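You operate a simulated robot arm through the tools that you are given. There is no shell and no other tool. Be economical: measure what you need, move in short steps, check, and stop when the job is done.

You are at the controls of a simulated two-armed robot. One attempt, no reset.

## Task
Top up the RYE tin, lid both tins and carry the tray to the free stool.
Fine: tip from the blue cup up to the tin's line and stand it back on the tray; lids on first, then a hand on each side. Set down upright: blue cup.

It is judged by the outcome, as a careful person would: the job done as asked, and still so three seconds after it is handed in. It fails if anything else is knocked over, pushed out of place, dropped, spilled or broken. Lids that push on must go on centred and level and be pressed home; caps that screw on are set level and turned clockwise until they are tight.

## Robot
Two 6-joint arms with two-finger grippers on one trunk, on a base that drives. Base frame: it is fixed to the floor where the robot stands at the start and does not move with it; the origin is under the middle of the robot, x ahead of it, y to its left, z up. Lengths are in mm, angles in rad, forces in N, time in s.
The left shoulder is at the start at [70, 176, 1268], the right one opposite. Places, roughly: stool [-300, 700, 600]; tray [500, -100, 600]. Payload 2.45 kg a hand.
Tool frame (each hand has its own): the origin (TCP) lies between the finger pads and is the grasp point; the fingertips stand 26 mm ahead of it; z points along the fingers, y is the line along which they close. The gripper opens to 96 mm. The gripper's body begins 69 mm behind the TCP.
Orientation is that of the tool frame in the base frame, as a unit quaternion [w, x, y, z]. With the fingers straight down and closing along the base's y, the tool's x points along the base's -x, its y along +y and its z along -z.

## Interface
- The arms move only by the tool drive_tool. It takes "left_targets", "right_targets" or both (then of equal length, played together; a hand with none holds still); each is a list of rows, each a list of 7 numbers: the shift along the tool's x, y, z in mm, then the turn, a rotation vector about the tool's x, y, z in rad, then the finger opening in mm, from 0 to 96. In form: [[x, y, z, ax, ay, az, hand], ...]. A call has 1 to 12 rows; each row shifts and turns the commanded pose from where the row before left it, along the tool's axes as they then stand. A row lasts 0.2 s, in which the tool goes at most 50 mm and 0.15 rad; a call with a longer step from one row to the next is refused whole, and so is a gripper value outside its range. Where a pose cannot be reached the arm comes as near as it can. A force on the tool above 40 N (or 10 N above the force at the start of the call, whichever is more), or a blocked arm, ends the call early, and 0.2 s more pass. Each finger halts on what it meets, pressing with about 22 N; the grip force reading is that of the motor and also rises with nothing between the fingers. The clock runs only during rows and for 0.2 s after the last one: add rows that do not move to give the fingers time. It gives the time, the measured TCP pose, the force on the tool (base axes), the opening and the grip force at its end, in the units of the frame above (readings bear some noise), with the torque about the TCP (base axes, N m) and any sound that the robot's microphone picked up.
- Cameras (640 x 400 px; columns grow to the right, rows downward): "scene" is now at [94.1, 22.6, 1547]; the picture's right is [0.68, -0.74, -0.00], its down [-0.69, -0.63, -0.36] and it looks along [0.27, 0.24, -0.93] (base axes); focal length 264 px, centre (320, 200). "left" rides on the left gripper at [82, -3, -98] in its tool frame; the picture's right is [0.04, 1.00, 0.00], its down [-0.73, 0.03, -0.68] and it looks along [-0.68, 0.03, 0.73] (tool axes); focal length 256 px, centre (320, 200). "right" rides on the right gripper at [82, 3, -98] in its tool frame; the picture's right is [-0.04, 1.00, 0.00], its down [-0.73, -0.03, -0.68] and it looks along [-0.68, -0.03, 0.73] (tool axes); focal length 256 px, centre (320, 200). There is no depth. A picture from a camera that has moved, and an enlarged one, comes with that camera's place and axes in the base frame and with its lens. The place of the scene camera against the robot may be out by one fixed shift of up to 18 mm in any direction.
- get_image(camera): a new picture of that camera. It takes no simulated time.
- lift_body(by): slides the trunk up (or, below 0, down) by that many mm; the arms and the scene camera ride with it, the base frame stays. It gives what a move gives, with no picture.
- roll_base(legs): drives the robot by 1 to 6 legs, each [ahead, left, turn to the left] in mm, mm and rad, along the robot's own axes; the way and the turn of a leg run together, so that a leg with both is an arc; at most 1500 mm and 3.142 rad a leg. The arms and the cameras ride along, it lands a little off, and it stops where it bumps. It gives what a move gives.
- head_to(pan, tilt): turns the head with the scene camera to pan (to the left, within 1.501 rad either way) and tilt (down, from -0.506 to 1.204), counted from straight ahead of the robot. It gives what a move gives.
- zoom(camera, box): a new picture of the part [left, top, right, bottom] of that camera's present view, enlarged. It takes no simulated time.
- job_done(): hands the job in; it is judged then, once.

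Work in short steps. Places have to be worked out from the pictures, the camera data and where the tool is seen: move nearer, look again, correct. Check each grasp and each placing, and mend what went wrong. You have 120 turns and 88 pictures in all, those below and enlarged ones among them. Open the grippers and draw the arms clear of the work before you hand the job in, unless the task says otherwise; then end with one line.

The tools are called after "Request:" by a JSON object that holds its "name" and its "arguments". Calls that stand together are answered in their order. drive_tool: Moves the arms, as the interface text tells. Its arguments: {"type":"object","properties":{"left_targets":{"type":"array"},"right_targets":{"type":"array"}},"required":[]} The other tools are called the same way: lift_body (by) slides the trunk up or down; roll_base (legs) drives the base; head_to (pan, tilt) turns the head that bears the scene camera; get_image (camera) takes a picture; zoom (camera, box) takes an enlarged picture of a part of a camera's view; job_done () hands the job in.

At the start:

```text
time: 0.0
left_position: [440.0, 225.7, 919.8]
left_ee_rot: [-0.001, 0.0, 1.0, 0.0]
left_wrist_force: [0.4, -0.2, 0.9]
left_moment: [0.03, 0.02, 0.04]
left_grip_width: 95.9
left_gripper_force: 0.0
right_position: [529.3, -206.1, 924.4]
right_ee_rot: [0.001, 0.0, 1.0, 0.001]
right_wrist_force: [-0.5, 0.0, 0.1]
right_moment: [-0.01, 0.01, 0.03]
right_grip_width: 96.2
right_gripper_force: 0.0
trunk travel left (down, up): [-753.0, 87.0]
robot x, y, heading: [-3.9, 1.6, 0.002]
head pan, tilt: [0.742, 1.201]
```

scene: 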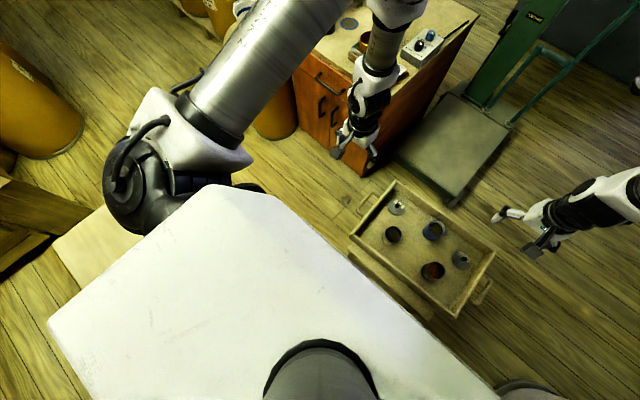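
right: 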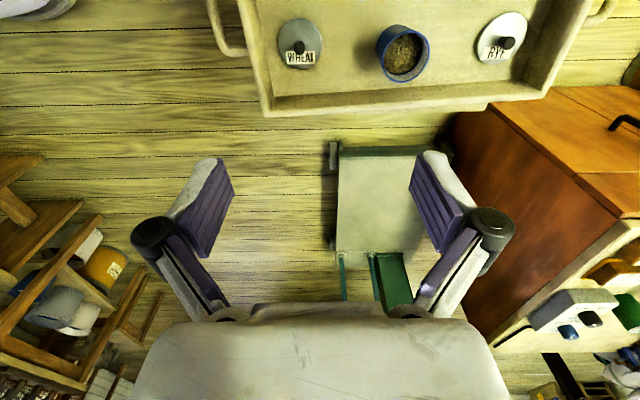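
left: 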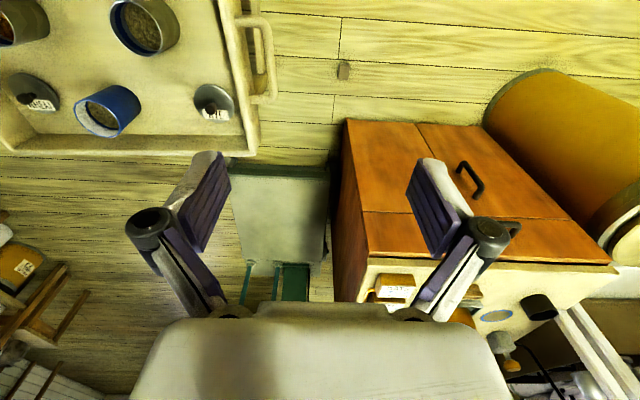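

I'll turn the head toward the tray to see the work from above.

Request:
{"name": "head_to", "arguments": {"pan": -0.2, "tilt": 1.15}}

Request:
{"name": "get_image", "arguments": {"camera": "scene"}}

Request:
{"name": "zoom", "arguments": {"camera": "right", "box": [200, 0, 640, 120]}}

Request:
{"name": "zoom", "arguments": {"camera": "left", "box": [0, 0, 280, 170]}}

```text
time: 1.2
left_position: [440.5, 224.8, 920.3]
left_ee_rot: [0.0, 0.0, 1.0, 0.0]
left_wrist_force: [-0.2, 0.6, 0.4]
left_moment: [0.0, 0.02, 0.0]
left_grip_width: 96.1
left_gripper_force: 0.0
right_position: [527.6, -205.7, 922.5]
right_ee_rot: [0.0, -0.001, 1.0, 0.0]
right_wrist_force: [0.3, 0.6, 0.5]
right_moment: [-0.02, 0.02, 0.03]
right_grip_width: 96.1
right_gripper_force: 0.1
trunk travel left (down, up): [-753.0, 87.0]
robot x, y, heading: [1.5, -1.3, 0.005]
head pan, tilt: [-0.201, 1.15]
```

```text
84 pictures are left
camera scene: at [111.3, -27.0, 1549.8], right [-0.2, -0.98, 0.0], down [-0.89, 0.18, -0.41], along [0.4, -0.08, -0.91], focal length 264 px, centre (320, 200)
```

scene: 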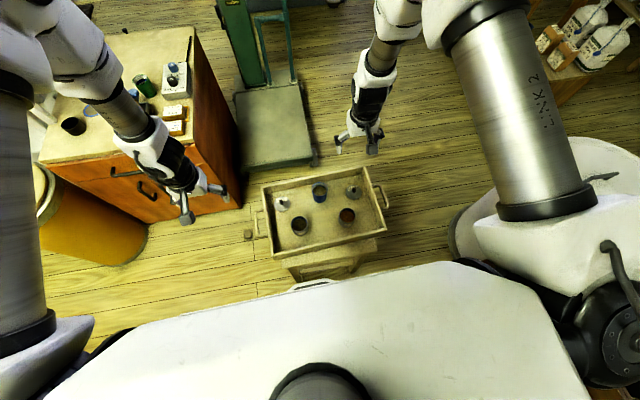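

```text
1.45 times, centred on (420, 60) of right
camera zoom: at [446.6, -203.3, 1021.6], right [0.04, 1.0, 0.0], down [0.73, -0.03, 0.68], along [0.68, -0.03, -0.73], focal length 372 px, centre (174, 404)
```

zoom: 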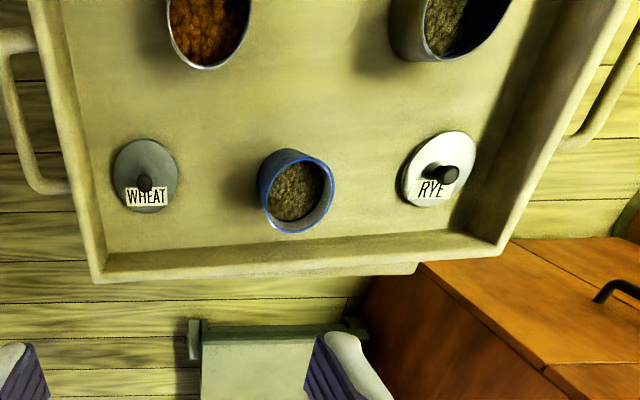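

```text
2.29 times, centred on (140, 85) of left
camera zoom: at [358.6, 222.1, 1019.0], right [-0.04, 1.0, 0.0], down [0.73, 0.03, 0.68], along [0.68, 0.03, -0.74], focal length 585 px, centre (731, 463)
```

zoom: 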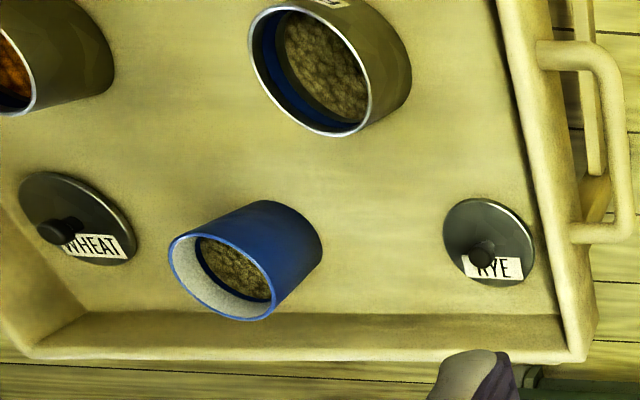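

Triangulating the two gripper views puts the RYE lid knob near (538, 55, 615), the WHEAT lid knob near (534, -233, 615) and the cup rim near (540, -96, 662). The tray is too low and too far for the arms as they stand, so I'll lower the trunk, then look again with the head.

Request:
{"name": "lift_body", "arguments": {"by": -150}}

Request:
{"name": "drive_tool", "arguments": {"left_targets": [[0, 0, -45, 0, 0, 0, 96], [0, 0, -45, 0, 0, 0, 96], [0, 0, -45, 0, 0, 0, 96], [0, 0, -40, 0, 0, 0, 96]], "right_targets": [[0, 0, -45, 0, 0, 0, 96], [0, 0, -45, 0, 0, 0, 96], [0, 0, -45, 0, 0, 0, 96], [0, 0, -40, 0, 0, 0, 96]]}}

Request:
{"name": "lift_body", "arguments": {"by": -150}}

Request:
{"name": "get_image", "arguments": {"camera": "scene"}}

Request:
{"name": "get_image", "arguments": {"camera": "left"}}

```text
time: 3.0
left_position: [439.0, 225.3, 770.2]
left_ee_rot: [-0.001, -0.001, 1.0, -0.001]
left_wrist_force: [0.2, 0.2, 0.1]
left_moment: [0.01, 0.04, -0.01]
left_grip_width: 96.2
left_gripper_force: 0.2
right_position: [528.6, -205.5, 774.1]
right_ee_rot: [0.0, -0.001, 1.0, 0.0]
right_wrist_force: [-0.3, -0.2, 0.1]
right_moment: [-0.01, -0.01, -0.01]
right_grip_width: 96.2
right_gripper_force: 0.1
trunk travel left (down, up): [-603.0, 237.0]
robot x, y, heading: [0.2, -2.0, 0.0]
head pan, tilt: [-0.201, 1.15]
```

```text
time: 4.0
left_position: [437.1, 226.5, 947.7]
left_ee_rot: [0.0, 0.0, 1.0, 0.0]
left_wrist_force: [-0.7, 0.1, -0.1]
left_moment: [0.02, -0.03, 0.04]
left_grip_width: 96.1
left_gripper_force: 0.1
right_position: [526.0, -205.6, 949.6]
right_ee_rot: [0.0, 0.0, 1.0, 0.001]
right_wrist_force: [-0.5, -0.5, 0.9]
right_moment: [0.01, -0.04, 0.04]
right_grip_width: 96.1
right_gripper_force: 0.0
trunk travel left (down, up): [-603.0, 237.0]
robot x, y, heading: [-0.9, 1.9, -0.0]
head pan, tilt: [-0.201, 1.15]
```

```text
time: 5.7
left_position: [439.9, 225.1, 795.4]
left_ee_rot: [-0.001, 0.0, 1.0, 0.0]
left_wrist_force: [0.3, -0.9, -0.7]
left_moment: [0.0, 0.0, 0.03]
left_grip_width: 96.1
left_gripper_force: 0.1
right_position: [530.0, -206.2, 798.4]
right_ee_rot: [0.0, 0.0, 1.0, 0.001]
right_wrist_force: [0.3, -0.7, -0.5]
right_moment: [-0.02, -0.01, -0.01]
right_grip_width: 96.1
right_gripper_force: 0.0
trunk travel left (down, up): [-453.0, 387.0]
robot x, y, heading: [1.8, -2.4, 0.001]
head pan, tilt: [-0.201, 1.15]
```

```text
81 pictures are left
camera scene: at [111.0, -27.1, 1249.9], right [-0.2, -0.98, 0.0], down [-0.89, 0.18, -0.41], along [0.4, -0.08, -0.91], focal length 264 px, centre (320, 200)
```

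scene: 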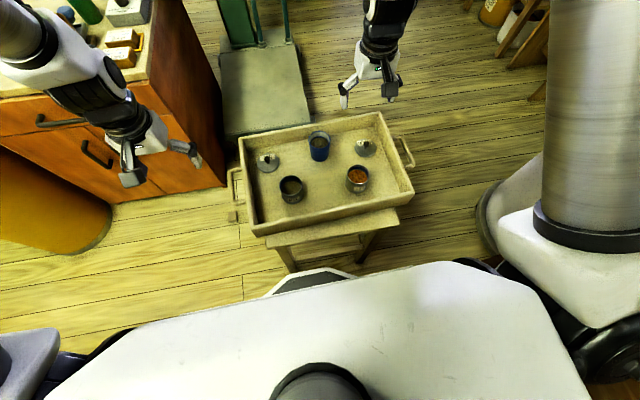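

```text
80 pictures are left
camera left: at [358.3, 222.6, 893.9], right [-0.04, 1.0, 0.0], down [0.73, 0.03, 0.68], along [0.68, 0.03, -0.73], focal length 256 px, centre (320, 200)
```

left: 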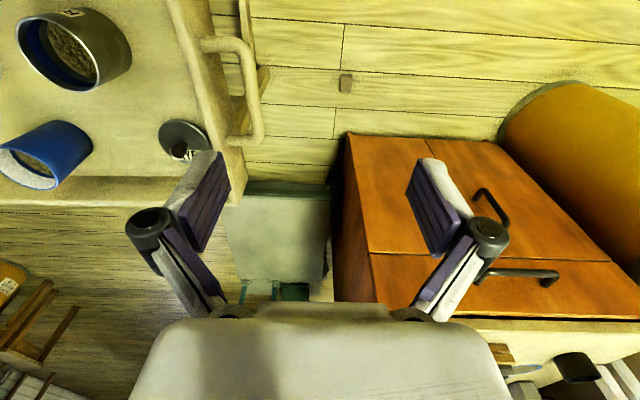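

The view confirms the tray sits on a stool just in front of the base. I'll shift the robot about 90 mm to its right so the tray is centred between the arms.

Request:
{"name": "roll_base", "arguments": {"legs": [[0, -90, 0]]}}

Request:
{"name": "zoom", "arguments": {"camera": "left", "box": [0, 0, 320, 200]}}

Request:
{"name": "zoom", "arguments": {"camera": "scene", "box": [160, 80, 400, 230]}}

```text
time: 6.8
left_position: [440.8, 134.3, 795.2]
left_ee_rot: [-0.001, 0.0, 1.0, 0.002]
left_wrist_force: [-0.7, -0.7, -0.1]
left_moment: [0.03, -0.01, -0.02]
left_grip_width: 96.0
left_gripper_force: 0.1
right_position: [529.7, -296.3, 797.7]
right_ee_rot: [0.001, 0.0, 1.0, 0.001]
right_wrist_force: [0.1, 0.5, -0.9]
right_moment: [0.02, 0.04, 0.02]
right_grip_width: 95.8
right_gripper_force: 0.0
trunk travel left (down, up): [-453.0, 387.0]
robot x, y, heading: [-0.2, -90.1, 0.007]
head pan, tilt: [-0.201, 1.15]
```

```text
2.00 times, centred on (160, 100) of left
camera zoom: at [358.5, 131.8, 894.0], right [-0.04, 1.0, 0.0], down [0.73, 0.03, 0.68], along [0.68, 0.03, -0.74], focal length 512 px, centre (640, 400)
```

zoom: 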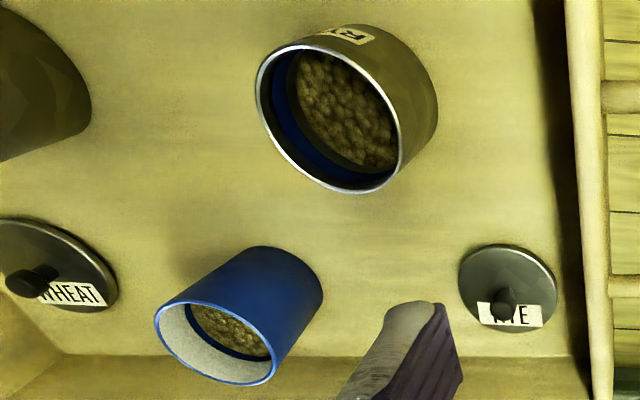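

```text
2.67 times, centred on (280, 155) of scene
camera zoom: at [111.1, -118.2, 1249.8], right [-0.2, -0.98, 0.0], down [-0.89, 0.18, -0.41], along [0.4, -0.08, -0.91], focal length 705 px, centre (427, 320)
```

zoom: 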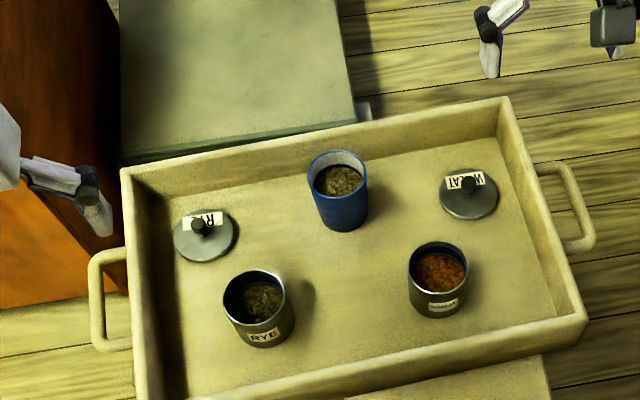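

The RYE tin is the near-left one, rim centre about (425, 1, 648), and WHEAT is at about (422, -176). I'll look closely inside the tin for the line and at the lids.

Request:
{"name": "zoom", "arguments": {"camera": "left", "box": [110, 10, 230, 100]}}

Request:
{"name": "zoom", "arguments": {"camera": "scene", "box": [220, 150, 340, 225]}}

Request:
{"name": "zoom", "arguments": {"camera": "left", "box": [210, 100, 310, 180]}}

```text
4.44 times, centred on (170, 55) of left
camera zoom: at [358.5, 131.8, 894.0], right [-0.04, 1.0, 0.0], down [0.73, 0.03, 0.68], along [0.68, 0.03, -0.74], focal length 1138 px, centre (987, 844)
```

zoom: 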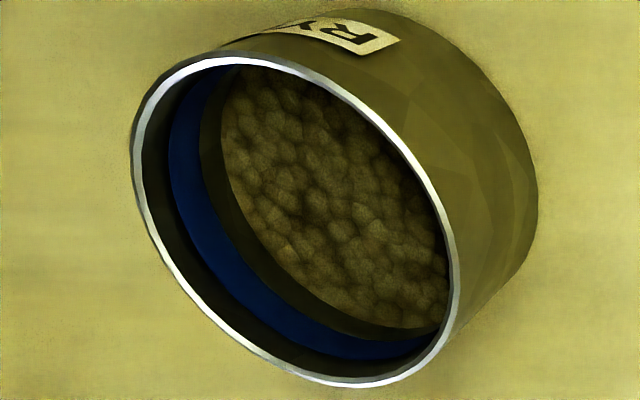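

```text
5.33 times, centred on (280, 188) of scene
camera zoom: at [111.1, -118.2, 1249.8], right [-0.2, -0.98, 0.0], down [-0.89, 0.18, -0.41], along [0.4, -0.08, -0.91], focal length 1411 px, centre (533, 267)
```

zoom: 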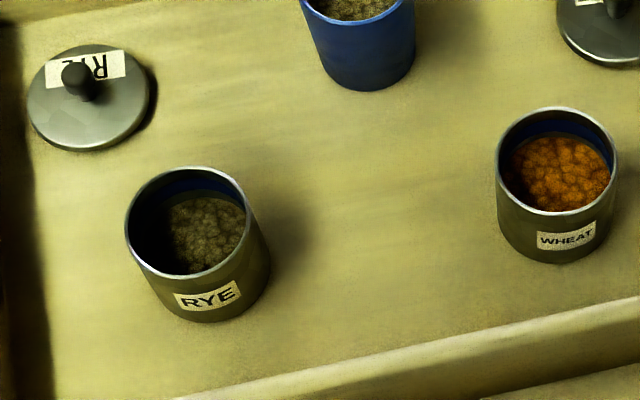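

```text
5.00 times, centred on (260, 140) of left
camera zoom: at [358.5, 131.8, 894.0], right [-0.04, 1.0, 0.0], down [0.73, 0.03, 0.68], along [0.68, 0.03, -0.74], focal length 1280 px, centre (620, 500)
```

zoom: 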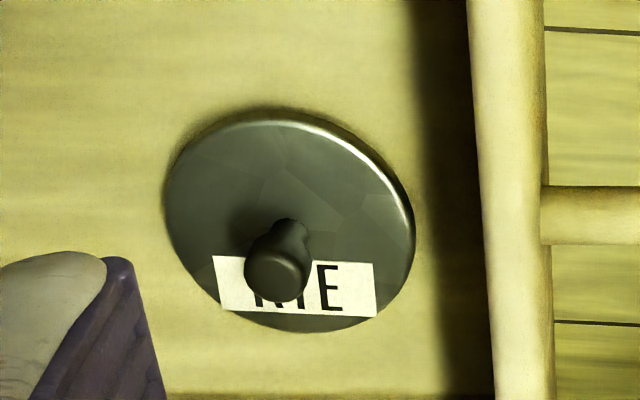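

The inside line is a blue band and the grain sits just below it. I'll lower the trunk a little more for reach and bring the left hand above the cup.

Request:
{"name": "lift_body", "arguments": {"by": -60}}

Request:
{"name": "drive_tool", "arguments": {"left_targets": [[0, 0, -30, 0, 0, 0, 96], [-16.5, -38.4, 0, 0, 0, 0, 96], [-16.5, -38.4, 0, 0, 0, 0, 96], [-16.5, -38.4, 0, 0, 0, 0, 96], [-16.5, -38.4, 0, 0, 0, 0, 96], [-16.5, -38.4, 0, 0, 0, 0, 96], [-16.5, -38.4, 0, 0, 0, 0, 96]], "right_targets": [[0, -20, -10, 0, 0, 0, 96], [0, -20, -10, 0, 0, 0, 96], [0, 0, 0, 0, 0, 0, 96], [0, 0, 0, 0, 0, 0, 96], [0, 0, 0, 0, 0, 0, 96], [0, 0, 0, 0, 0, 0, 96], [0, 0, 0, 0, 0, 0, 96]]}}

Request:
{"name": "drive_tool", "arguments": {"left_targets": [[0, 0, 0, 0, 0, -0.1428, 96], [0, 0, 0, 0, 0, -0.1428, 96], [0, 0, 0, 0, 0, -0.1428, 96], [0, 0, 0, 0, 0, -0.1428, 96], [0, 0, 0, 0, 0, -0.1428, 96], [0, 0, 0, 0, 0, -0.1428, 96], [0, 0, 0, 0, 0, -0.1428, 96], [0, 0, 0, 0, 0, -0.1428, 96], [0, 0, 0, 0, 0, -0.1428, 96], [0, 0, 0, 0, 0, -0.1428, 96], [0, 0, 0, 0, 0, -0.1428, 96]]}}

Request:
{"name": "get_image", "arguments": {"camera": "left"}}

Request:
{"name": "get_image", "arguments": {"camera": "right"}}

```text
time: 7.8
left_position: [439.8, 136.7, 734.7]
left_ee_rot: [-0.001, 0.0, 1.0, -0.001]
left_wrist_force: [-0.1, -0.3, -0.2]
left_moment: [0.0, 0.01, -0.03]
left_grip_width: 96.1
left_gripper_force: 0.1
right_position: [529.3, -296.6, 739.1]
right_ee_rot: [0.0, -0.001, 1.0, 0.0]
right_wrist_force: [1.1, 0.8, 0.3]
right_moment: [0.0, 0.02, 0.0]
right_grip_width: 96.1
right_gripper_force: 0.1
trunk travel left (down, up): [-393.0, 447.0]
robot x, y, heading: [-0.5, -91.9, 0.001]
head pan, tilt: [-0.201, 1.15]
```

```text
time: 9.4
left_position: [597.0, 5.0, 782.2]
left_ee_rot: [-0.001, -0.027, 0.999, -0.029]
left_wrist_force: [0.6, -0.6, 0.6]
left_moment: [0.01, 0.01, 0.0]
left_grip_width: 96.1
left_gripper_force: 0.0
left hand out of reach, approached as far as the arm can: row 4, 5, 6, 7
right_position: [530.4, -335.4, 757.9]
right_ee_rot: [-0.001, 0.0, 1.0, 0.0]
right_wrist_force: [0.5, -0.4, -0.7]
right_moment: [0.0, 0.0, -0.02]
right_grip_width: 95.7
right_gripper_force: 0.0
trunk travel left (down, up): [-393.0, 447.0]
robot x, y, heading: [0.6, -90.0, 0.001]
head pan, tilt: [-0.201, 1.15]
```

```text
time: 11.8
left_position: [593.1, 5.1, 778.3]
left_ee_rot: [0.022, 0.725, -0.688, 0.017]
left_wrist_force: [0.7, 0.0, -0.3]
left_moment: [0.02, 0.01, -0.03]
left_grip_width: 95.7
left_gripper_force: 0.1
right_position: [529.4, -335.6, 757.8]
right_ee_rot: [0.0, 0.0, 1.0, 0.0]
right_wrist_force: [0.7, 0.9, 1.0]
right_moment: [-0.03, 0.01, 0.01]
right_grip_width: 95.8
right_gripper_force: 0.1
trunk travel left (down, up): [-393.0, 447.0]
robot x, y, heading: [-3.1, -92.0, -0.002]
head pan, tilt: [-0.201, 1.15]
```

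```text
74 pictures are left
camera left: at [602.2, -71.1, 880.8], right [-1.0, -0.09, 0.01], down [-0.06, 0.77, 0.64], along [-0.07, 0.63, -0.77], focal length 256 px, centre (320, 200)
```

left: 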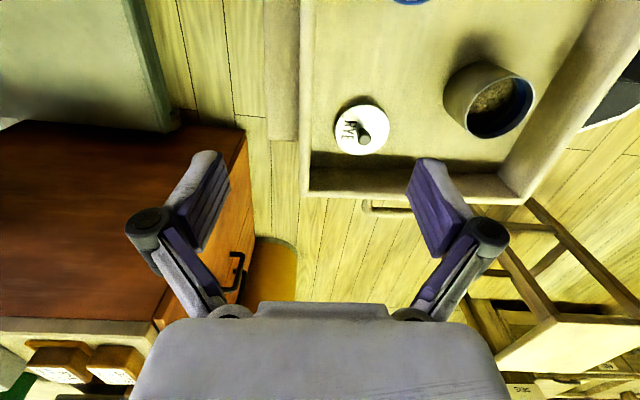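

```text
73 pictures are left
camera right: at [447.4, -333.4, 856.4], right [0.04, 1.0, 0.0], down [0.73, -0.03, 0.68], along [0.68, -0.03, -0.73], focal length 256 px, centre (320, 200)
```

right: 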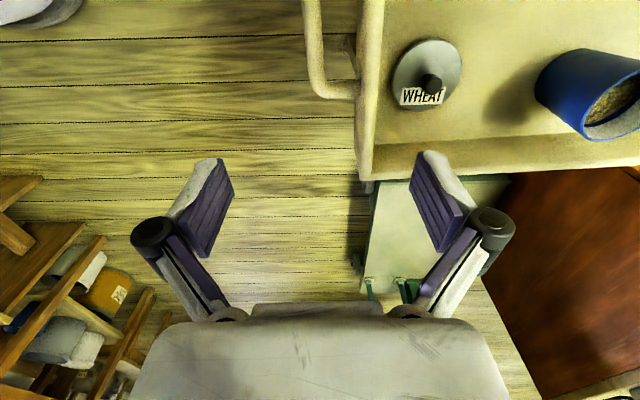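

The left arm cannot cross that far inward, so I'll shift the base 140 mm further right. That puts the cup and RYE tin squarely in front of the left shoulder.

Request:
{"name": "roll_base", "arguments": {"legs": [[0, -140, 0]]}}

Request:
{"name": "drive_tool", "arguments": {"left_targets": [[0, 0, 0, 0, 0, 0, 96], [0, 0, 0, 0, 0, 0, 96], [0, 0, 0, 0, 0, 0, 96]]}}

```text
time: 13.2
left_position: [594.6, -137.6, 778.1]
left_ee_rot: [0.022, 0.724, -0.689, 0.016]
left_wrist_force: [0.7, -0.9, 0.4]
left_moment: [0.07, -0.01, 0.01]
left_grip_width: 96.1
left_gripper_force: 0.0
right_position: [529.5, -477.6, 757.1]
right_ee_rot: [0.0, 0.001, 1.0, 0.001]
right_wrist_force: [0.4, -0.8, -0.2]
right_moment: [0.0, 0.02, 0.01]
right_grip_width: 96.0
right_gripper_force: 0.1
trunk travel left (down, up): [-393.0, 447.0]
robot x, y, heading: [1.3, -228.8, -0.002]
head pan, tilt: [-0.201, 1.15]
```

```text
time: 14.0
left_position: [594.3, -133.4, 778.6]
left_ee_rot: [0.024, 0.725, -0.688, 0.019]
left_wrist_force: [-0.4, -0.2, -0.2]
left_moment: [-0.02, -0.03, 0.0]
left_grip_width: 95.8
left_gripper_force: 0.0
right_position: [528.7, -476.2, 758.0]
right_ee_rot: [0.0, 0.001, 1.0, 0.0]
right_wrist_force: [0.7, 0.8, 0.6]
right_moment: [-0.04, 0.02, 0.01]
right_grip_width: 95.8
right_gripper_force: 0.1
trunk travel left (down, up): [-393.0, 447.0]
robot x, y, heading: [4.1, -227.7, 0.003]
head pan, tilt: [-0.201, 1.15]
```

The pose holds. I'll test a small corrective move toward the cup: base -x 50, base +y 38.

Request:
{"name": "drive_tool", "arguments": {"left_targets": [[-19, 25, 0, 0, 0, 0, 96], [-19, 25, 0, 0, 0, 0, 96], [0, 0, 0, 0, 0, 0, 96]]}}

```text
time: 14.8
left_position: [541.7, -99.3, 777.4]
left_ee_rot: [0.021, 0.723, -0.69, 0.017]
left_wrist_force: [0.3, -0.6, 0.4]
left_moment: [0.0, 0.0, 0.0]
left_grip_width: 95.9
left_gripper_force: 0.0
right_position: [529.9, -475.1, 758.5]
right_ee_rot: [0.0, 0.001, 1.0, 0.0]
right_wrist_force: [0.5, 0.5, 0.3]
right_moment: [0.01, 0.03, -0.03]
right_grip_width: 96.0
right_gripper_force: 0.0
trunk travel left (down, up): [-393.0, 447.0]
robot x, y, heading: [1.0, -231.2, -0.002]
head pan, tilt: [-0.201, 1.15]
```

The move landed on target. I'll level the hand, come down to about 705 and check alignment over the cup.

Request:
{"name": "drive_tool", "arguments": {"left_targets": [[0, 0, 0, 0, -0.055, 0.053, 96], [0, 0, 35, 0, 0, 0, 96], [0, 0, 35, 0, 0, 0, 96], [0, 0, 0, 0, 0, 0, 96]]}}

Request:
{"name": "get_image", "arguments": {"camera": "left"}}

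Request:
{"name": "get_image", "arguments": {"camera": "scene"}}

```text
time: 15.8
left_position: [541.3, -98.6, 705.4]
left_ee_rot: [0.007, 0.708, -0.706, 0.001]
left_wrist_force: [0.2, -0.2, -0.6]
left_moment: [0.01, -0.02, -0.01]
left_grip_width: 96.0
left_gripper_force: 0.0
right_position: [529.2, -476.3, 758.2]
right_ee_rot: [0.001, 0.002, 1.0, 0.0]
right_wrist_force: [0.6, 0.3, 0.1]
right_moment: [0.01, 0.04, -0.02]
right_grip_width: 96.0
right_gripper_force: 0.1
trunk travel left (down, up): [-393.0, 447.0]
robot x, y, heading: [-2.3, -231.3, -0.004]
head pan, tilt: [-0.201, 1.15]
```

```text
72 pictures are left
camera left: at [546.2, -178.0, 805.0], right [-1.0, -0.04, 0.01], down [-0.03, 0.74, 0.67], along [-0.04, 0.67, -0.74], focal length 256 px, centre (320, 200)
```

left: 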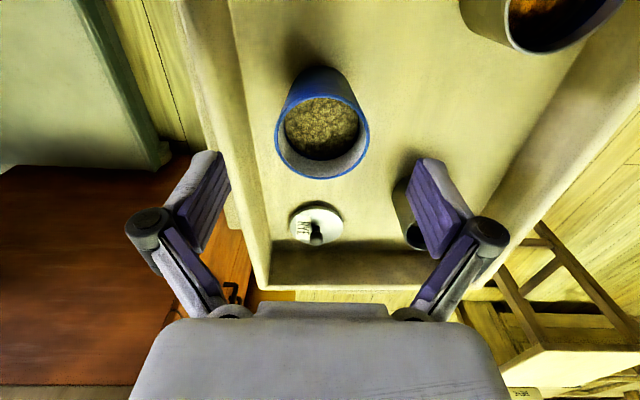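

```text
71 pictures are left
camera scene: at [110.6, -256.4, 1189.9], right [-0.2, -0.98, 0.0], down [-0.89, 0.18, -0.41], along [0.4, -0.08, -0.91], focal length 264 px, centre (320, 200)
```

scene: 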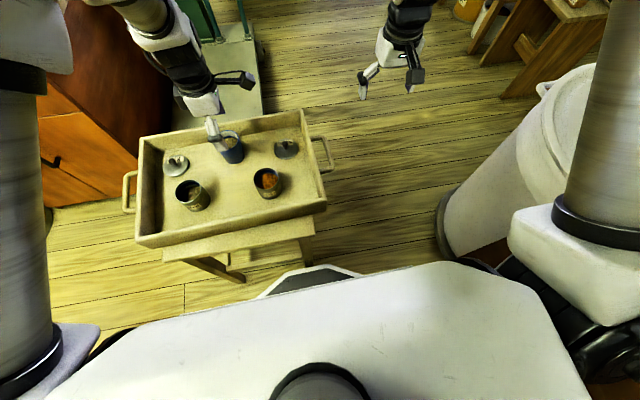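

The cup is centred between the fingers along x and within a few mm in y. I'll descend to about z 634 and close.

Request:
{"name": "drive_tool", "arguments": {"left_targets": [[1, 1, 24, 0, 0, 0, 96], [1, 0, 24, 0, 0, 0, 96], [0, 0, 23, 0, 0, 0, 96], [0, 0, 0, 0, 0, 0, 96]]}}

Request:
{"name": "drive_tool", "arguments": {"left_targets": [[0, 0, 0, 0, 0, 0, 75], [0, 0, 0, 0, 0, 0, 65], [0, 0, 0, 0, 0, 0, 50], [0, 0, 0, 0, 0, 0, 40], [0, 0, 0, 0, 0, 0, 40]]}}

Request:
{"name": "get_image", "arguments": {"camera": "left"}}

```text
time: 16.8
left_position: [539.2, -102.3, 634.5]
left_ee_rot: [-0.002, -0.705, 0.71, 0.003]
left_wrist_force: [-2.3, -0.7, 0.4]
left_moment: [0.01, -0.09, -0.1]
left_grip_width: 95.7
left_gripper_force: 0.1
right_position: [528.7, -475.7, 757.4]
right_ee_rot: [0.0, 0.0, 1.0, 0.001]
right_wrist_force: [0.9, 0.4, -0.2]
right_moment: [-0.01, 0.02, -0.03]
right_grip_width: 96.0
right_gripper_force: 0.0
trunk travel left (down, up): [-393.0, 447.0]
robot x, y, heading: [0.0, -230.5, 0.001]
head pan, tilt: [-0.201, 1.15]
```

```text
time: 18.0
left_position: [538.2, -102.3, 636.4]
left_ee_rot: [-0.003, -0.705, 0.709, 0.002]
left_wrist_force: [-0.2, -1.1, 1.0]
left_moment: [-0.02, 0.01, 0.0]
left_grip_width: 53.9
left_gripper_force: 22.4
right_position: [528.7, -475.4, 757.9]
right_ee_rot: [0.001, 0.001, 1.0, 0.0]
right_wrist_force: [-0.7, 0.4, 0.5]
right_moment: [0.01, 0.0, 0.03]
right_grip_width: 95.9
right_gripper_force: 0.0
trunk travel left (down, up): [-393.0, 447.0]
robot x, y, heading: [2.1, -232.5, -0.001]
head pan, tilt: [-0.201, 1.15]
```

```text
70 pictures are left
camera left: at [543.7, -183.4, 734.1], right [-1.0, -0.04, 0.01], down [-0.02, 0.73, 0.68], along [-0.03, 0.68, -0.73], focal length 256 px, centre (320, 200)
```

left: 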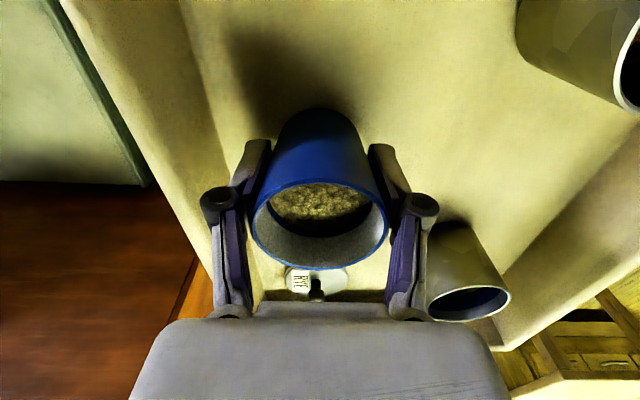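

Cup held at 54 mm width, and the tin position (425, 1, 648) checks out in this view. I'll lift straight up and carry it level to beside the RYE tin.

Request:
{"name": "drive_tool", "arguments": {"left_targets": [[0, 0, -15, 0, 0, 0, 40], [0, 0, -30, 0, 0, 0, 40], [0, 0, -40, 0, 0, 0, 40], [0, 0, -40, 0, 0, 0, 40], [-16.3, 28.3, 0, 0, 0, 0, 40], [-16.3, 28.3, 0, 0, 0, 0, 40], [-16.3, 28.3, 0, 0, 0, 0, 40], [-16.3, 28.3, 0, 0, 0, 0, 40], [0, 0, 0, 0, 0, 0, 40]]}}

Request:
{"name": "get_image", "arguments": {"camera": "left"}}

```text
time: 20.0
left_position: [428.3, -36.7, 761.6]
left_ee_rot: [-0.002, -0.705, 0.709, 0.002]
left_wrist_force: [-0.1, -0.4, -1.3]
left_moment: [0.01, 0.0, 0.04]
left_grip_width: 54.0
left_gripper_force: 21.8
right_position: [529.3, -475.7, 757.9]
right_ee_rot: [0.001, 0.001, 1.0, -0.001]
right_wrist_force: [-0.4, -0.2, 0.2]
right_moment: [0.01, 0.03, 0.0]
right_grip_width: 95.8
right_gripper_force: 0.0
trunk travel left (down, up): [-393.0, 447.0]
robot x, y, heading: [-3.9, -229.4, -0.001]
head pan, tilt: [-0.201, 1.15]
```

```text
69 pictures are left
camera left: at [432.7, -118.2, 859.6], right [-1.0, -0.03, 0.01], down [-0.02, 0.73, 0.68], along [-0.03, 0.68, -0.73], focal length 256 px, centre (320, 200)
```

left: 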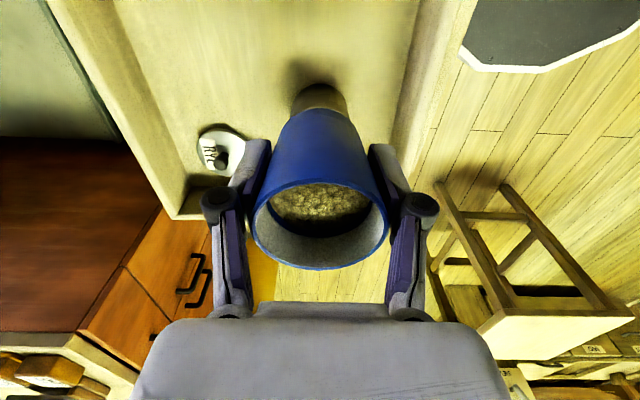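

The cup is level with its grain undisturbed. I'll lower, tilt the mouth toward +y by 0.6 rad and check.

Request:
{"name": "drive_tool", "arguments": {"left_targets": [[0, 3, 25, 0, 0, 0, 40], [0, 0, 22, 0, 0, 0, 40], [0, 0, 0, 0, 0.12, 0, 40], [0, 0, 0, 0, 0.12, 0, 40], [0, 0, 0, 0, 0.12, 0, 40], [0, 0, 0, 0, 0.12, 0, 40], [0, 0, 0, 0, 0.12, 0, 40], [-6.8, 0, 9.9, 0, 0, 0, 40], [0, 0, 0, 0, 0, 0, 40]]}}

Request:
{"name": "get_image", "arguments": {"camera": "left"}}

Request:
{"name": "zoom", "arguments": {"camera": "scene", "box": [110, 90, 350, 240]}}

```text
time: 22.0
left_position: [424.4, -36.6, 702.2]
left_ee_rot: [-0.212, -0.675, 0.676, -0.207]
left_wrist_force: [-0.9, 0.3, -1.9]
left_moment: [-0.03, -0.01, 0.04]
left_grip_width: 53.7
left_gripper_force: 22.1
right_position: [530.0, -474.9, 757.8]
right_ee_rot: [0.001, 0.002, 1.0, 0.0]
right_wrist_force: [0.0, 0.3, 0.6]
right_moment: [0.02, 0.0, 0.0]
right_grip_width: 95.7
right_gripper_force: 0.1
trunk travel left (down, up): [-393.0, 447.0]
robot x, y, heading: [-0.7, -228.2, -0.007]
head pan, tilt: [-0.201, 1.15]
```

```text
68 pictures are left
camera left: at [429.1, -47.8, 829.3], right [-1.0, -0.03, 0.03], down [-0.02, 0.99, 0.14], along [-0.03, 0.14, -0.99], focal length 256 px, centre (320, 200)
```

left: 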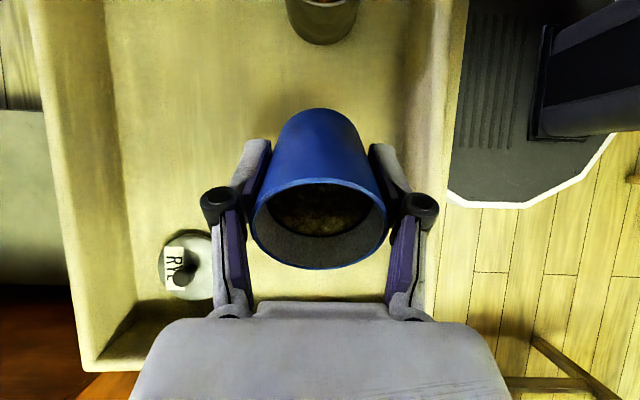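

```text
2.67 times, centred on (230, 165) of scene
camera zoom: at [110.9, -256.2, 1189.9], right [-0.2, -0.98, 0.0], down [-0.89, 0.18, -0.41], along [0.4, -0.08, -0.91], focal length 705 px, centre (560, 293)
```

zoom: 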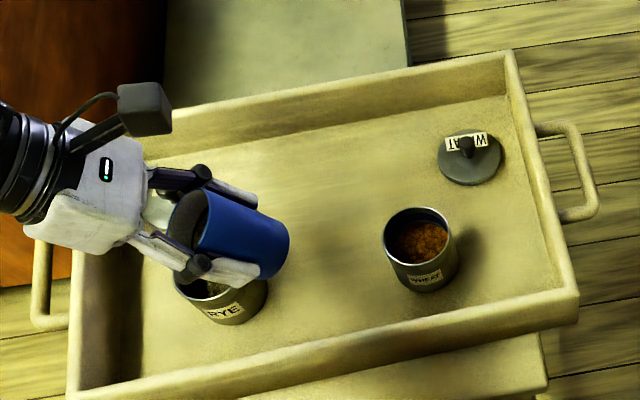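

Tilt direction is right and the lip sits over the tin's middle. I'll tilt further in small steps and watch the force and cup.

Request:
{"name": "drive_tool", "arguments": {"left_targets": [[0, 0, 0, 0, 0.1, 0, 40], [0, 0, 0, 0, 0.1, 0, 40], [0, 0, 0, 0, 0, 0, 40]]}}

Request:
{"name": "zoom", "arguments": {"camera": "left", "box": [220, 90, 420, 290]}}

Request:
{"name": "zoom", "arguments": {"camera": "scene", "box": [140, 140, 240, 220]}}

```text
time: 22.8
left_position: [425.9, -36.6, 701.9]
left_ee_rot: [-0.279, -0.65, 0.652, -0.273]
left_wrist_force: [-0.2, 0.5, -1.2]
left_moment: [0.01, 0.0, 0.02]
left_grip_width: 53.8
left_gripper_force: 21.7
right_position: [529.3, -476.8, 757.3]
right_ee_rot: [0.001, 0.001, 1.0, 0.0]
right_wrist_force: [-0.4, -0.4, 0.5]
right_moment: [0.0, 0.01, 0.01]
right_grip_width: 95.7
right_gripper_force: 0.0
trunk travel left (down, up): [-393.0, 447.0]
robot x, y, heading: [4.3, -230.4, -0.005]
head pan, tilt: [-0.201, 1.15]
```

```text
2.00 times, centred on (320, 190) of left
camera zoom: at [429.1, -22.5, 829.3], right [-1.0, -0.02, 0.04], down [-0.03, 1.0, -0.06], along [-0.03, -0.06, -1.0], focal length 512 px, centre (320, 220)
```

zoom: 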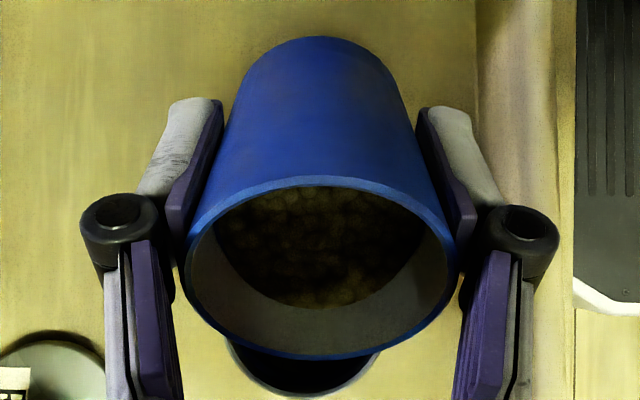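

```text
5.00 times, centred on (190, 180) of scene
camera zoom: at [111.0, -256.7, 1189.8], right [-0.2, -0.98, 0.0], down [-0.89, 0.18, -0.41], along [0.4, -0.08, -0.91], focal length 1322 px, centre (970, 300)
```

zoom: 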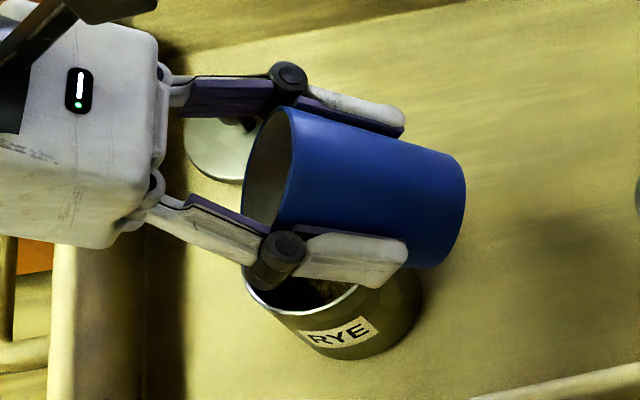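

Grain has not moved yet and the lip is over the tin. I'll tilt 0.15 more.

Request:
{"name": "drive_tool", "arguments": {"left_targets": [[0, 0, 0, 0, 0.075, 0, 40], [0, 0, 0, 0, 0.075, 0, 40], [0, 0, 0, 0, 0, 0, 40]]}}

Request:
{"name": "zoom", "arguments": {"camera": "left", "box": [220, 90, 420, 290]}}

```text
time: 23.6
left_position: [425.2, -36.3, 702.8]
left_ee_rot: [-0.327, -0.627, 0.629, -0.321]
left_wrist_force: [0.7, 0.4, -0.3]
left_moment: [0.01, 0.02, 0.01]
left_grip_width: 53.9
left_gripper_force: 22.1
right_position: [529.5, -475.1, 758.1]
right_ee_rot: [0.0, 0.001, 1.0, 0.0]
right_wrist_force: [-0.3, 0.3, 1.1]
right_moment: [0.0, 0.0, -0.02]
right_grip_width: 96.0
right_gripper_force: 0.0
trunk travel left (down, up): [-393.0, 447.0]
robot x, y, heading: [-0.2, -231.0, 0.002]
head pan, tilt: [-0.201, 1.15]
```

```text
2.00 times, centred on (320, 190) of left
camera zoom: at [429.3, -3.7, 826.1], right [-1.0, -0.02, 0.04], down [-0.03, 0.98, -0.2], along [-0.03, -0.2, -0.98], focal length 512 px, centre (320, 220)
```

zoom: 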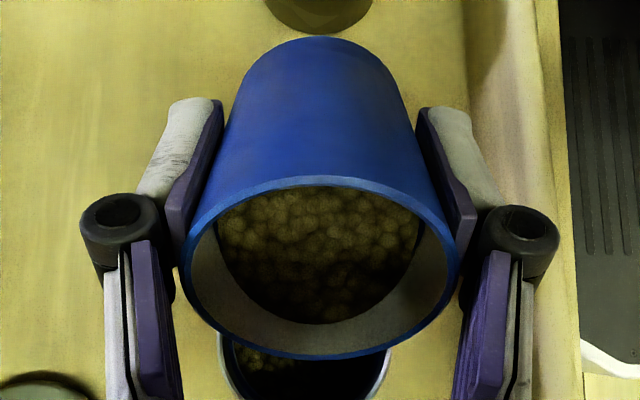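

Grain surface is creeping toward the lip; I'll keep tilting 0.1 and pause.

Request:
{"name": "drive_tool", "arguments": {"left_targets": [[0, 0, 0, 0, 0.1, 0, 40], [0, 0, 0, 0, 0, 0, 40]]}}

Request:
{"name": "zoom", "arguments": {"camera": "left", "box": [220, 110, 420, 310]}}

```text
time: 24.2
left_position: [424.4, -37.7, 703.1]
left_ee_rot: [-0.358, -0.611, 0.611, -0.353]
left_wrist_force: [-0.3, -0.3, -1.2]
left_moment: [0.02, 0.01, 0.01]
left_grip_width: 54.1
left_gripper_force: 22.0
right_position: [529.2, -475.6, 758.9]
right_ee_rot: [0.0, 0.001, 1.0, 0.0]
right_wrist_force: [0.5, 0.3, -0.9]
right_moment: [0.03, 0.0, 0.0]
right_grip_width: 96.1
right_gripper_force: 0.0
trunk travel left (down, up): [-393.0, 447.0]
robot x, y, heading: [0.7, -227.2, -0.005]
head pan, tilt: [-0.201, 1.15]
```

```text
2.00 times, centred on (320, 210) of left
camera zoom: at [429.3, 8.2, 822.4], right [-1.0, -0.01, 0.04], down [-0.03, 0.95, -0.3], along [-0.04, -0.3, -0.95], focal length 512 px, centre (320, 180)
```

zoom: 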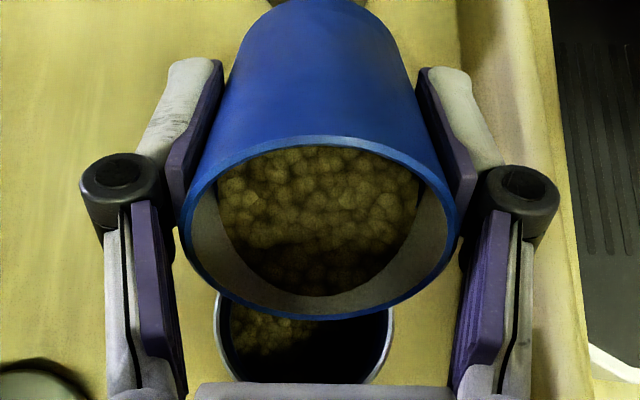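

This view shows both the cup's lip and the tin's inside, still no flow. Another 0.08.

Request:
{"name": "drive_tool", "arguments": {"left_targets": [[0, 0, 0, 0, 0.08, 0, 40], [0, 0, 0, 0, 0, 0, 40]]}}

Request:
{"name": "zoom", "arguments": {"camera": "left", "box": [220, 110, 420, 310]}}

```text
time: 24.8
left_position: [424.8, -37.8, 701.3]
left_ee_rot: [0.382, 0.597, -0.597, 0.377]
left_wrist_force: [-0.2, 0.4, -0.9]
left_moment: [0.06, 0.03, -0.04]
left_grip_width: 54.0
left_gripper_force: 22.1
right_position: [529.8, -475.1, 759.1]
right_ee_rot: [0.0, 0.001, 1.0, -0.001]
right_wrist_force: [0.2, -0.1, -0.3]
right_moment: [0.0, 0.0, 0.03]
right_grip_width: 96.3
right_gripper_force: 0.0
trunk travel left (down, up): [-393.0, 447.0]
robot x, y, heading: [0.4, -229.7, 0.003]
head pan, tilt: [-0.201, 1.15]
```

```text
2.00 times, centred on (320, 210) of left
camera zoom: at [429.2, 17.9, 818.3], right [-1.0, -0.01, 0.04], down [-0.03, 0.93, -0.38], along [-0.03, -0.38, -0.93], focal length 512 px, centre (320, 180)
```

zoom: 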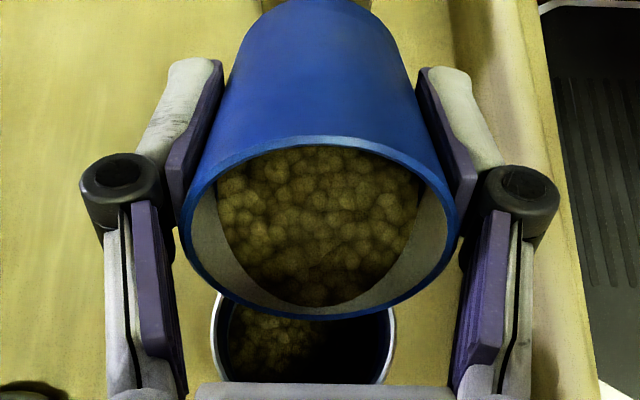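

Grain is nearly at the lip. Very small step now: 0.04.

Request:
{"name": "drive_tool", "arguments": {"left_targets": [[0, 0, 0, 0, 0.04, 0, 40], [0, 0, 0, 0, 0, 0, 40]]}}

Request:
{"name": "zoom", "arguments": {"camera": "left", "box": [220, 110, 420, 310]}}

```text
time: 25.4
left_position: [424.5, -38.1, 703.1]
left_ee_rot: [0.394, 0.589, -0.589, 0.388]
left_wrist_force: [0.2, -1.1, -1.6]
left_moment: [-0.01, 0.01, 0.02]
left_grip_width: 53.9
left_gripper_force: 21.7
right_position: [530.0, -476.2, 757.7]
right_ee_rot: [0.0, 0.0, 1.0, 0.0]
right_wrist_force: [-0.2, -0.2, 0.5]
right_moment: [-0.01, -0.04, 0.0]
right_grip_width: 95.7
right_gripper_force: 0.1
trunk travel left (down, up): [-393.0, 447.0]
robot x, y, heading: [-3.3, -229.6, -0.006]
head pan, tilt: [-0.201, 1.15]
```

```text
2.00 times, centred on (320, 210) of left
camera zoom: at [429.3, 22.6, 815.8], right [-1.0, -0.01, 0.04], down [-0.03, 0.91, -0.41], along [-0.04, -0.41, -0.91], focal length 512 px, centre (320, 180)
```

zoom: 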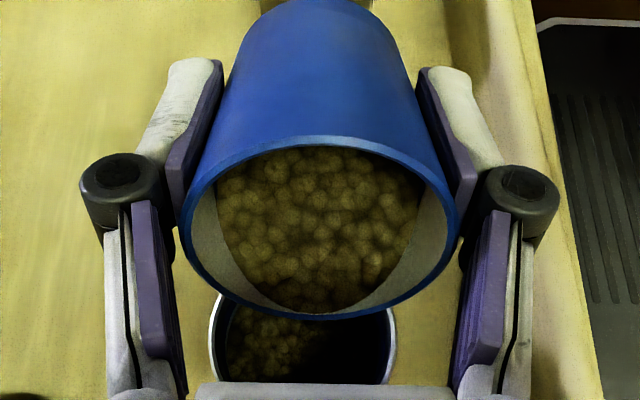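

At the brink; another 0.04 step, watching for flow.

Request:
{"name": "drive_tool", "arguments": {"left_targets": [[0, 0, 0, 0, 0.04, 0, 40], [0, 0, 0, 0, 0, 0, 40]]}}

Request:
{"name": "zoom", "arguments": {"camera": "left", "box": [220, 110, 420, 310]}}

```text
time: 26.0
left_position: [425.0, -36.5, 703.0]
left_ee_rot: [-0.406, -0.581, 0.582, -0.399]
left_wrist_force: [-0.5, 1.0, -1.0]
left_moment: [0.04, 0.02, -0.01]
left_grip_width: 54.1
left_gripper_force: 22.0
right_position: [530.4, -476.9, 758.3]
right_ee_rot: [0.0, 0.001, 1.0, 0.0]
right_wrist_force: [-0.1, 0.0, -0.4]
right_moment: [0.0, -0.01, 0.01]
right_grip_width: 96.0
right_gripper_force: 0.1
trunk travel left (down, up): [-393.0, 447.0]
robot x, y, heading: [-0.7, -231.9, -0.001]
head pan, tilt: [-0.201, 1.15]
```

```text
2.00 times, centred on (320, 210) of left
camera zoom: at [429.2, 27.1, 813.5], right [-1.0, -0.01, 0.04], down [-0.03, 0.89, -0.45], along [-0.04, -0.45, -0.89], focal length 512 px, centre (320, 180)
```

zoom: 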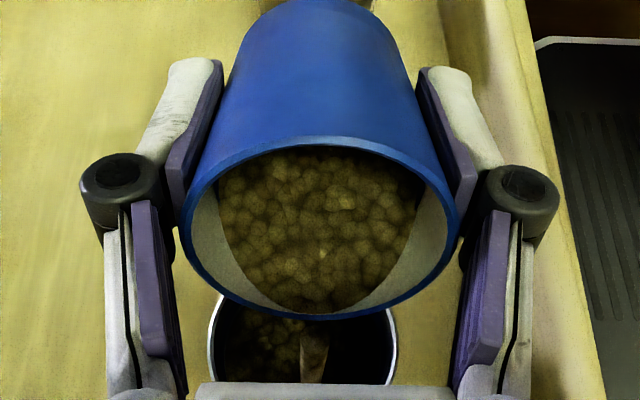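

A stream is falling into the tin. I'll hold 0.4 s and look.

Request:
{"name": "drive_tool", "arguments": {"left_targets": [[0, 0, 0, 0, 0, 0, 40]]}}

Request:
{"name": "zoom", "arguments": {"camera": "left", "box": [220, 110, 420, 310]}}

```text
time: 26.4
left_position: [424.6, -36.0, 703.4]
left_ee_rot: [0.405, 0.582, -0.581, 0.4]
left_wrist_force: [0.5, -0.1, -0.8]
left_moment: [0.03, -0.01, 0.02]
left_grip_width: 54.1
left_gripper_force: 21.9
right_position: [528.2, -476.0, 758.1]
right_ee_rot: [0.001, 0.001, 1.0, 0.0]
right_wrist_force: [0.6, -0.4, -0.6]
right_moment: [-0.02, -0.01, -0.02]
right_grip_width: 96.1
right_gripper_force: 0.1
trunk travel left (down, up): [-393.0, 447.0]
robot x, y, heading: [0.4, -231.5, -0.0]
head pan, tilt: [-0.201, 1.15]
```

```text
2.00 times, centred on (320, 210) of left
camera zoom: at [429.1, 27.2, 813.4], right [-1.0, -0.01, 0.04], down [-0.03, 0.89, -0.45], along [-0.04, -0.45, -0.89], focal length 512 px, centre (320, 180)
```

zoom: 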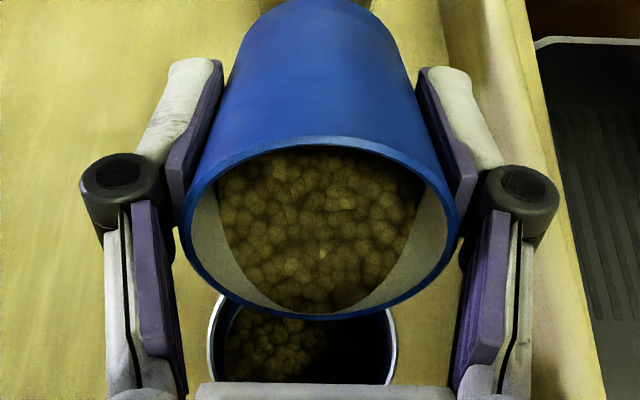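

The flow is set by tilt and stops by itself. I'll add 0.12 rad in small steps, then check the level.

Request:
{"name": "drive_tool", "arguments": {"left_targets": [[0, 0, 0, 0, 0.04, 0, 40], [0, 0, 0, 0, 0, 0, 40], [0, 0, 0, 0, 0.04, 0, 40], [0, 0, 0, 0, 0, 0, 40], [0, 0, 0, 0, 0.04, 0, 40], [0, 0, 0, 0, 0, 0, 40], [0, 0, 0, 0, 0, 0, 40]]}}

Request:
{"name": "zoom", "arguments": {"camera": "left", "box": [220, 110, 420, 310]}}

Request:
{"name": "zoom", "arguments": {"camera": "scene", "box": [140, 140, 240, 220]}}

```text
time: 28.0
left_position: [424.0, -36.5, 701.8]
left_ee_rot: [0.439, 0.557, -0.555, 0.435]
left_wrist_force: [0.5, 0.0, -0.8]
left_moment: [-0.02, 0.01, -0.01]
left_grip_width: 53.9
left_gripper_force: 21.9
right_position: [529.2, -475.6, 758.2]
right_ee_rot: [0.0, 0.0, 1.0, -0.001]
right_wrist_force: [0.0, 0.2, 0.9]
right_moment: [0.02, -0.01, 0.0]
right_grip_width: 96.0
right_gripper_force: 0.1
trunk travel left (down, up): [-393.0, 447.0]
robot x, y, heading: [3.1, -230.1, -0.006]
head pan, tilt: [-0.201, 1.15]
```

```text
2.00 times, centred on (320, 210) of left
camera zoom: at [429.3, 40.0, 804.5], right [-1.0, 0.0, 0.05], down [-0.03, 0.83, -0.55], along [-0.04, -0.55, -0.83], focal length 512 px, centre (320, 180)
```

zoom: 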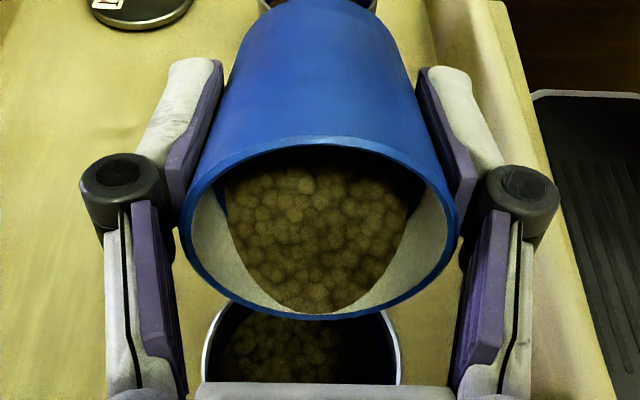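

```text
5.00 times, centred on (190, 180) of scene
camera zoom: at [111.2, -256.4, 1189.8], right [-0.2, -0.98, 0.0], down [-0.89, 0.18, -0.41], along [0.4, -0.08, -0.91], focal length 1322 px, centre (970, 300)
```

zoom: 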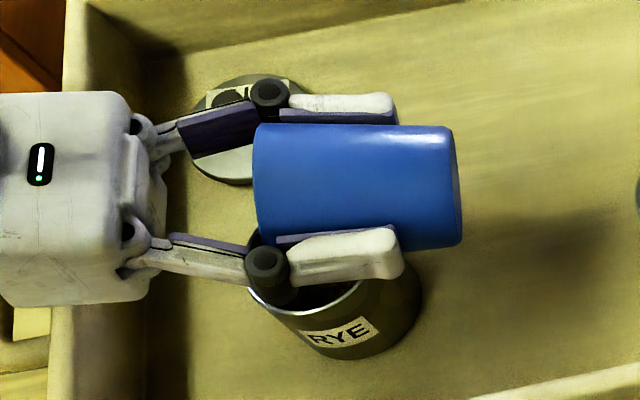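

The level is hard to judge under the cup. I'll tip the cup back to below the flow angle and slide it aside to see into the tin.

Request:
{"name": "drive_tool", "arguments": {"left_targets": [[0, 0, 0, 0, -0.13, 0, 40], [0, 0, 0, 0, -0.13, 0, 40], [0, 0, 0, 0, -0.14, 0, 40], [30.5, 0, 14, 0, 0, 0, 40], [30.5, 0, 14, 0, 0, 0, 40], [0, 0, 0, 0, 0, 0, 40]]}}

Request:
{"name": "zoom", "arguments": {"camera": "scene", "box": [150, 160, 250, 220]}}

Request:
{"name": "get_image", "arguments": {"camera": "left"}}

```text
time: 29.4
left_position: [425.4, -95.5, 735.0]
left_ee_rot: [-0.321, -0.632, 0.632, -0.315]
left_wrist_force: [0.3, -0.1, -0.4]
left_moment: [0.02, -0.02, 0.01]
left_grip_width: 53.9
left_gripper_force: 22.2
right_position: [528.8, -475.7, 758.2]
right_ee_rot: [0.0, 0.0, 1.0, 0.0]
right_wrist_force: [0.0, 0.3, 0.8]
right_moment: [-0.01, 0.0, -0.06]
right_grip_width: 95.9
right_gripper_force: 0.0
trunk travel left (down, up): [-393.0, 447.0]
robot x, y, heading: [1.3, -228.4, -0.001]
head pan, tilt: [-0.201, 1.15]
```

```text
6.40 times, centred on (200, 190) of scene
camera zoom: at [111.4, -255.6, 1189.8], right [-0.2, -0.98, 0.0], down [-0.89, 0.18, -0.41], along [0.4, -0.08, -0.91], focal length 1693 px, centre (1088, 264)
```

zoom: 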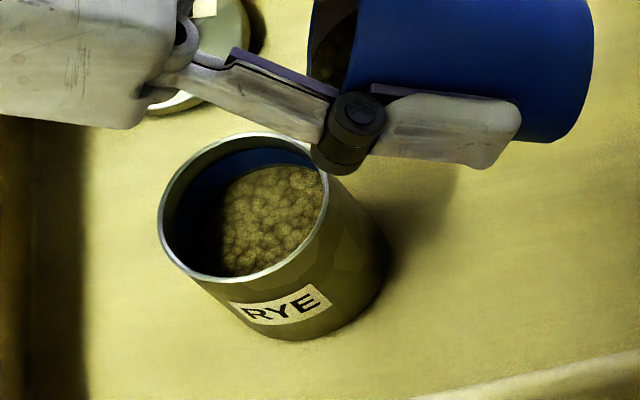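

```text
55 pictures are left
camera left: at [429.3, -64.5, 858.4], right [-1.0, -0.02, 0.04], down [-0.03, 0.98, -0.18], along [-0.04, -0.18, -0.98], focal length 256 px, centre (320, 200)
```

left: 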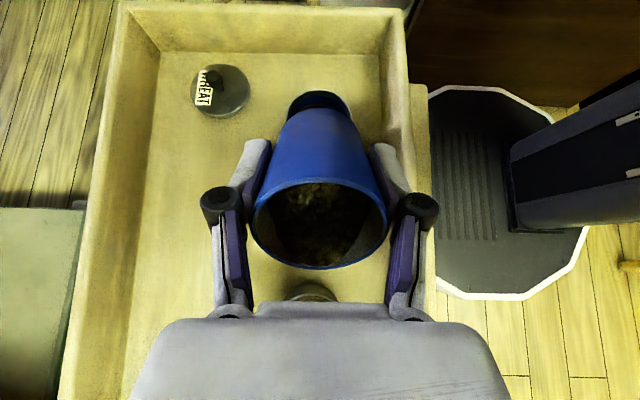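

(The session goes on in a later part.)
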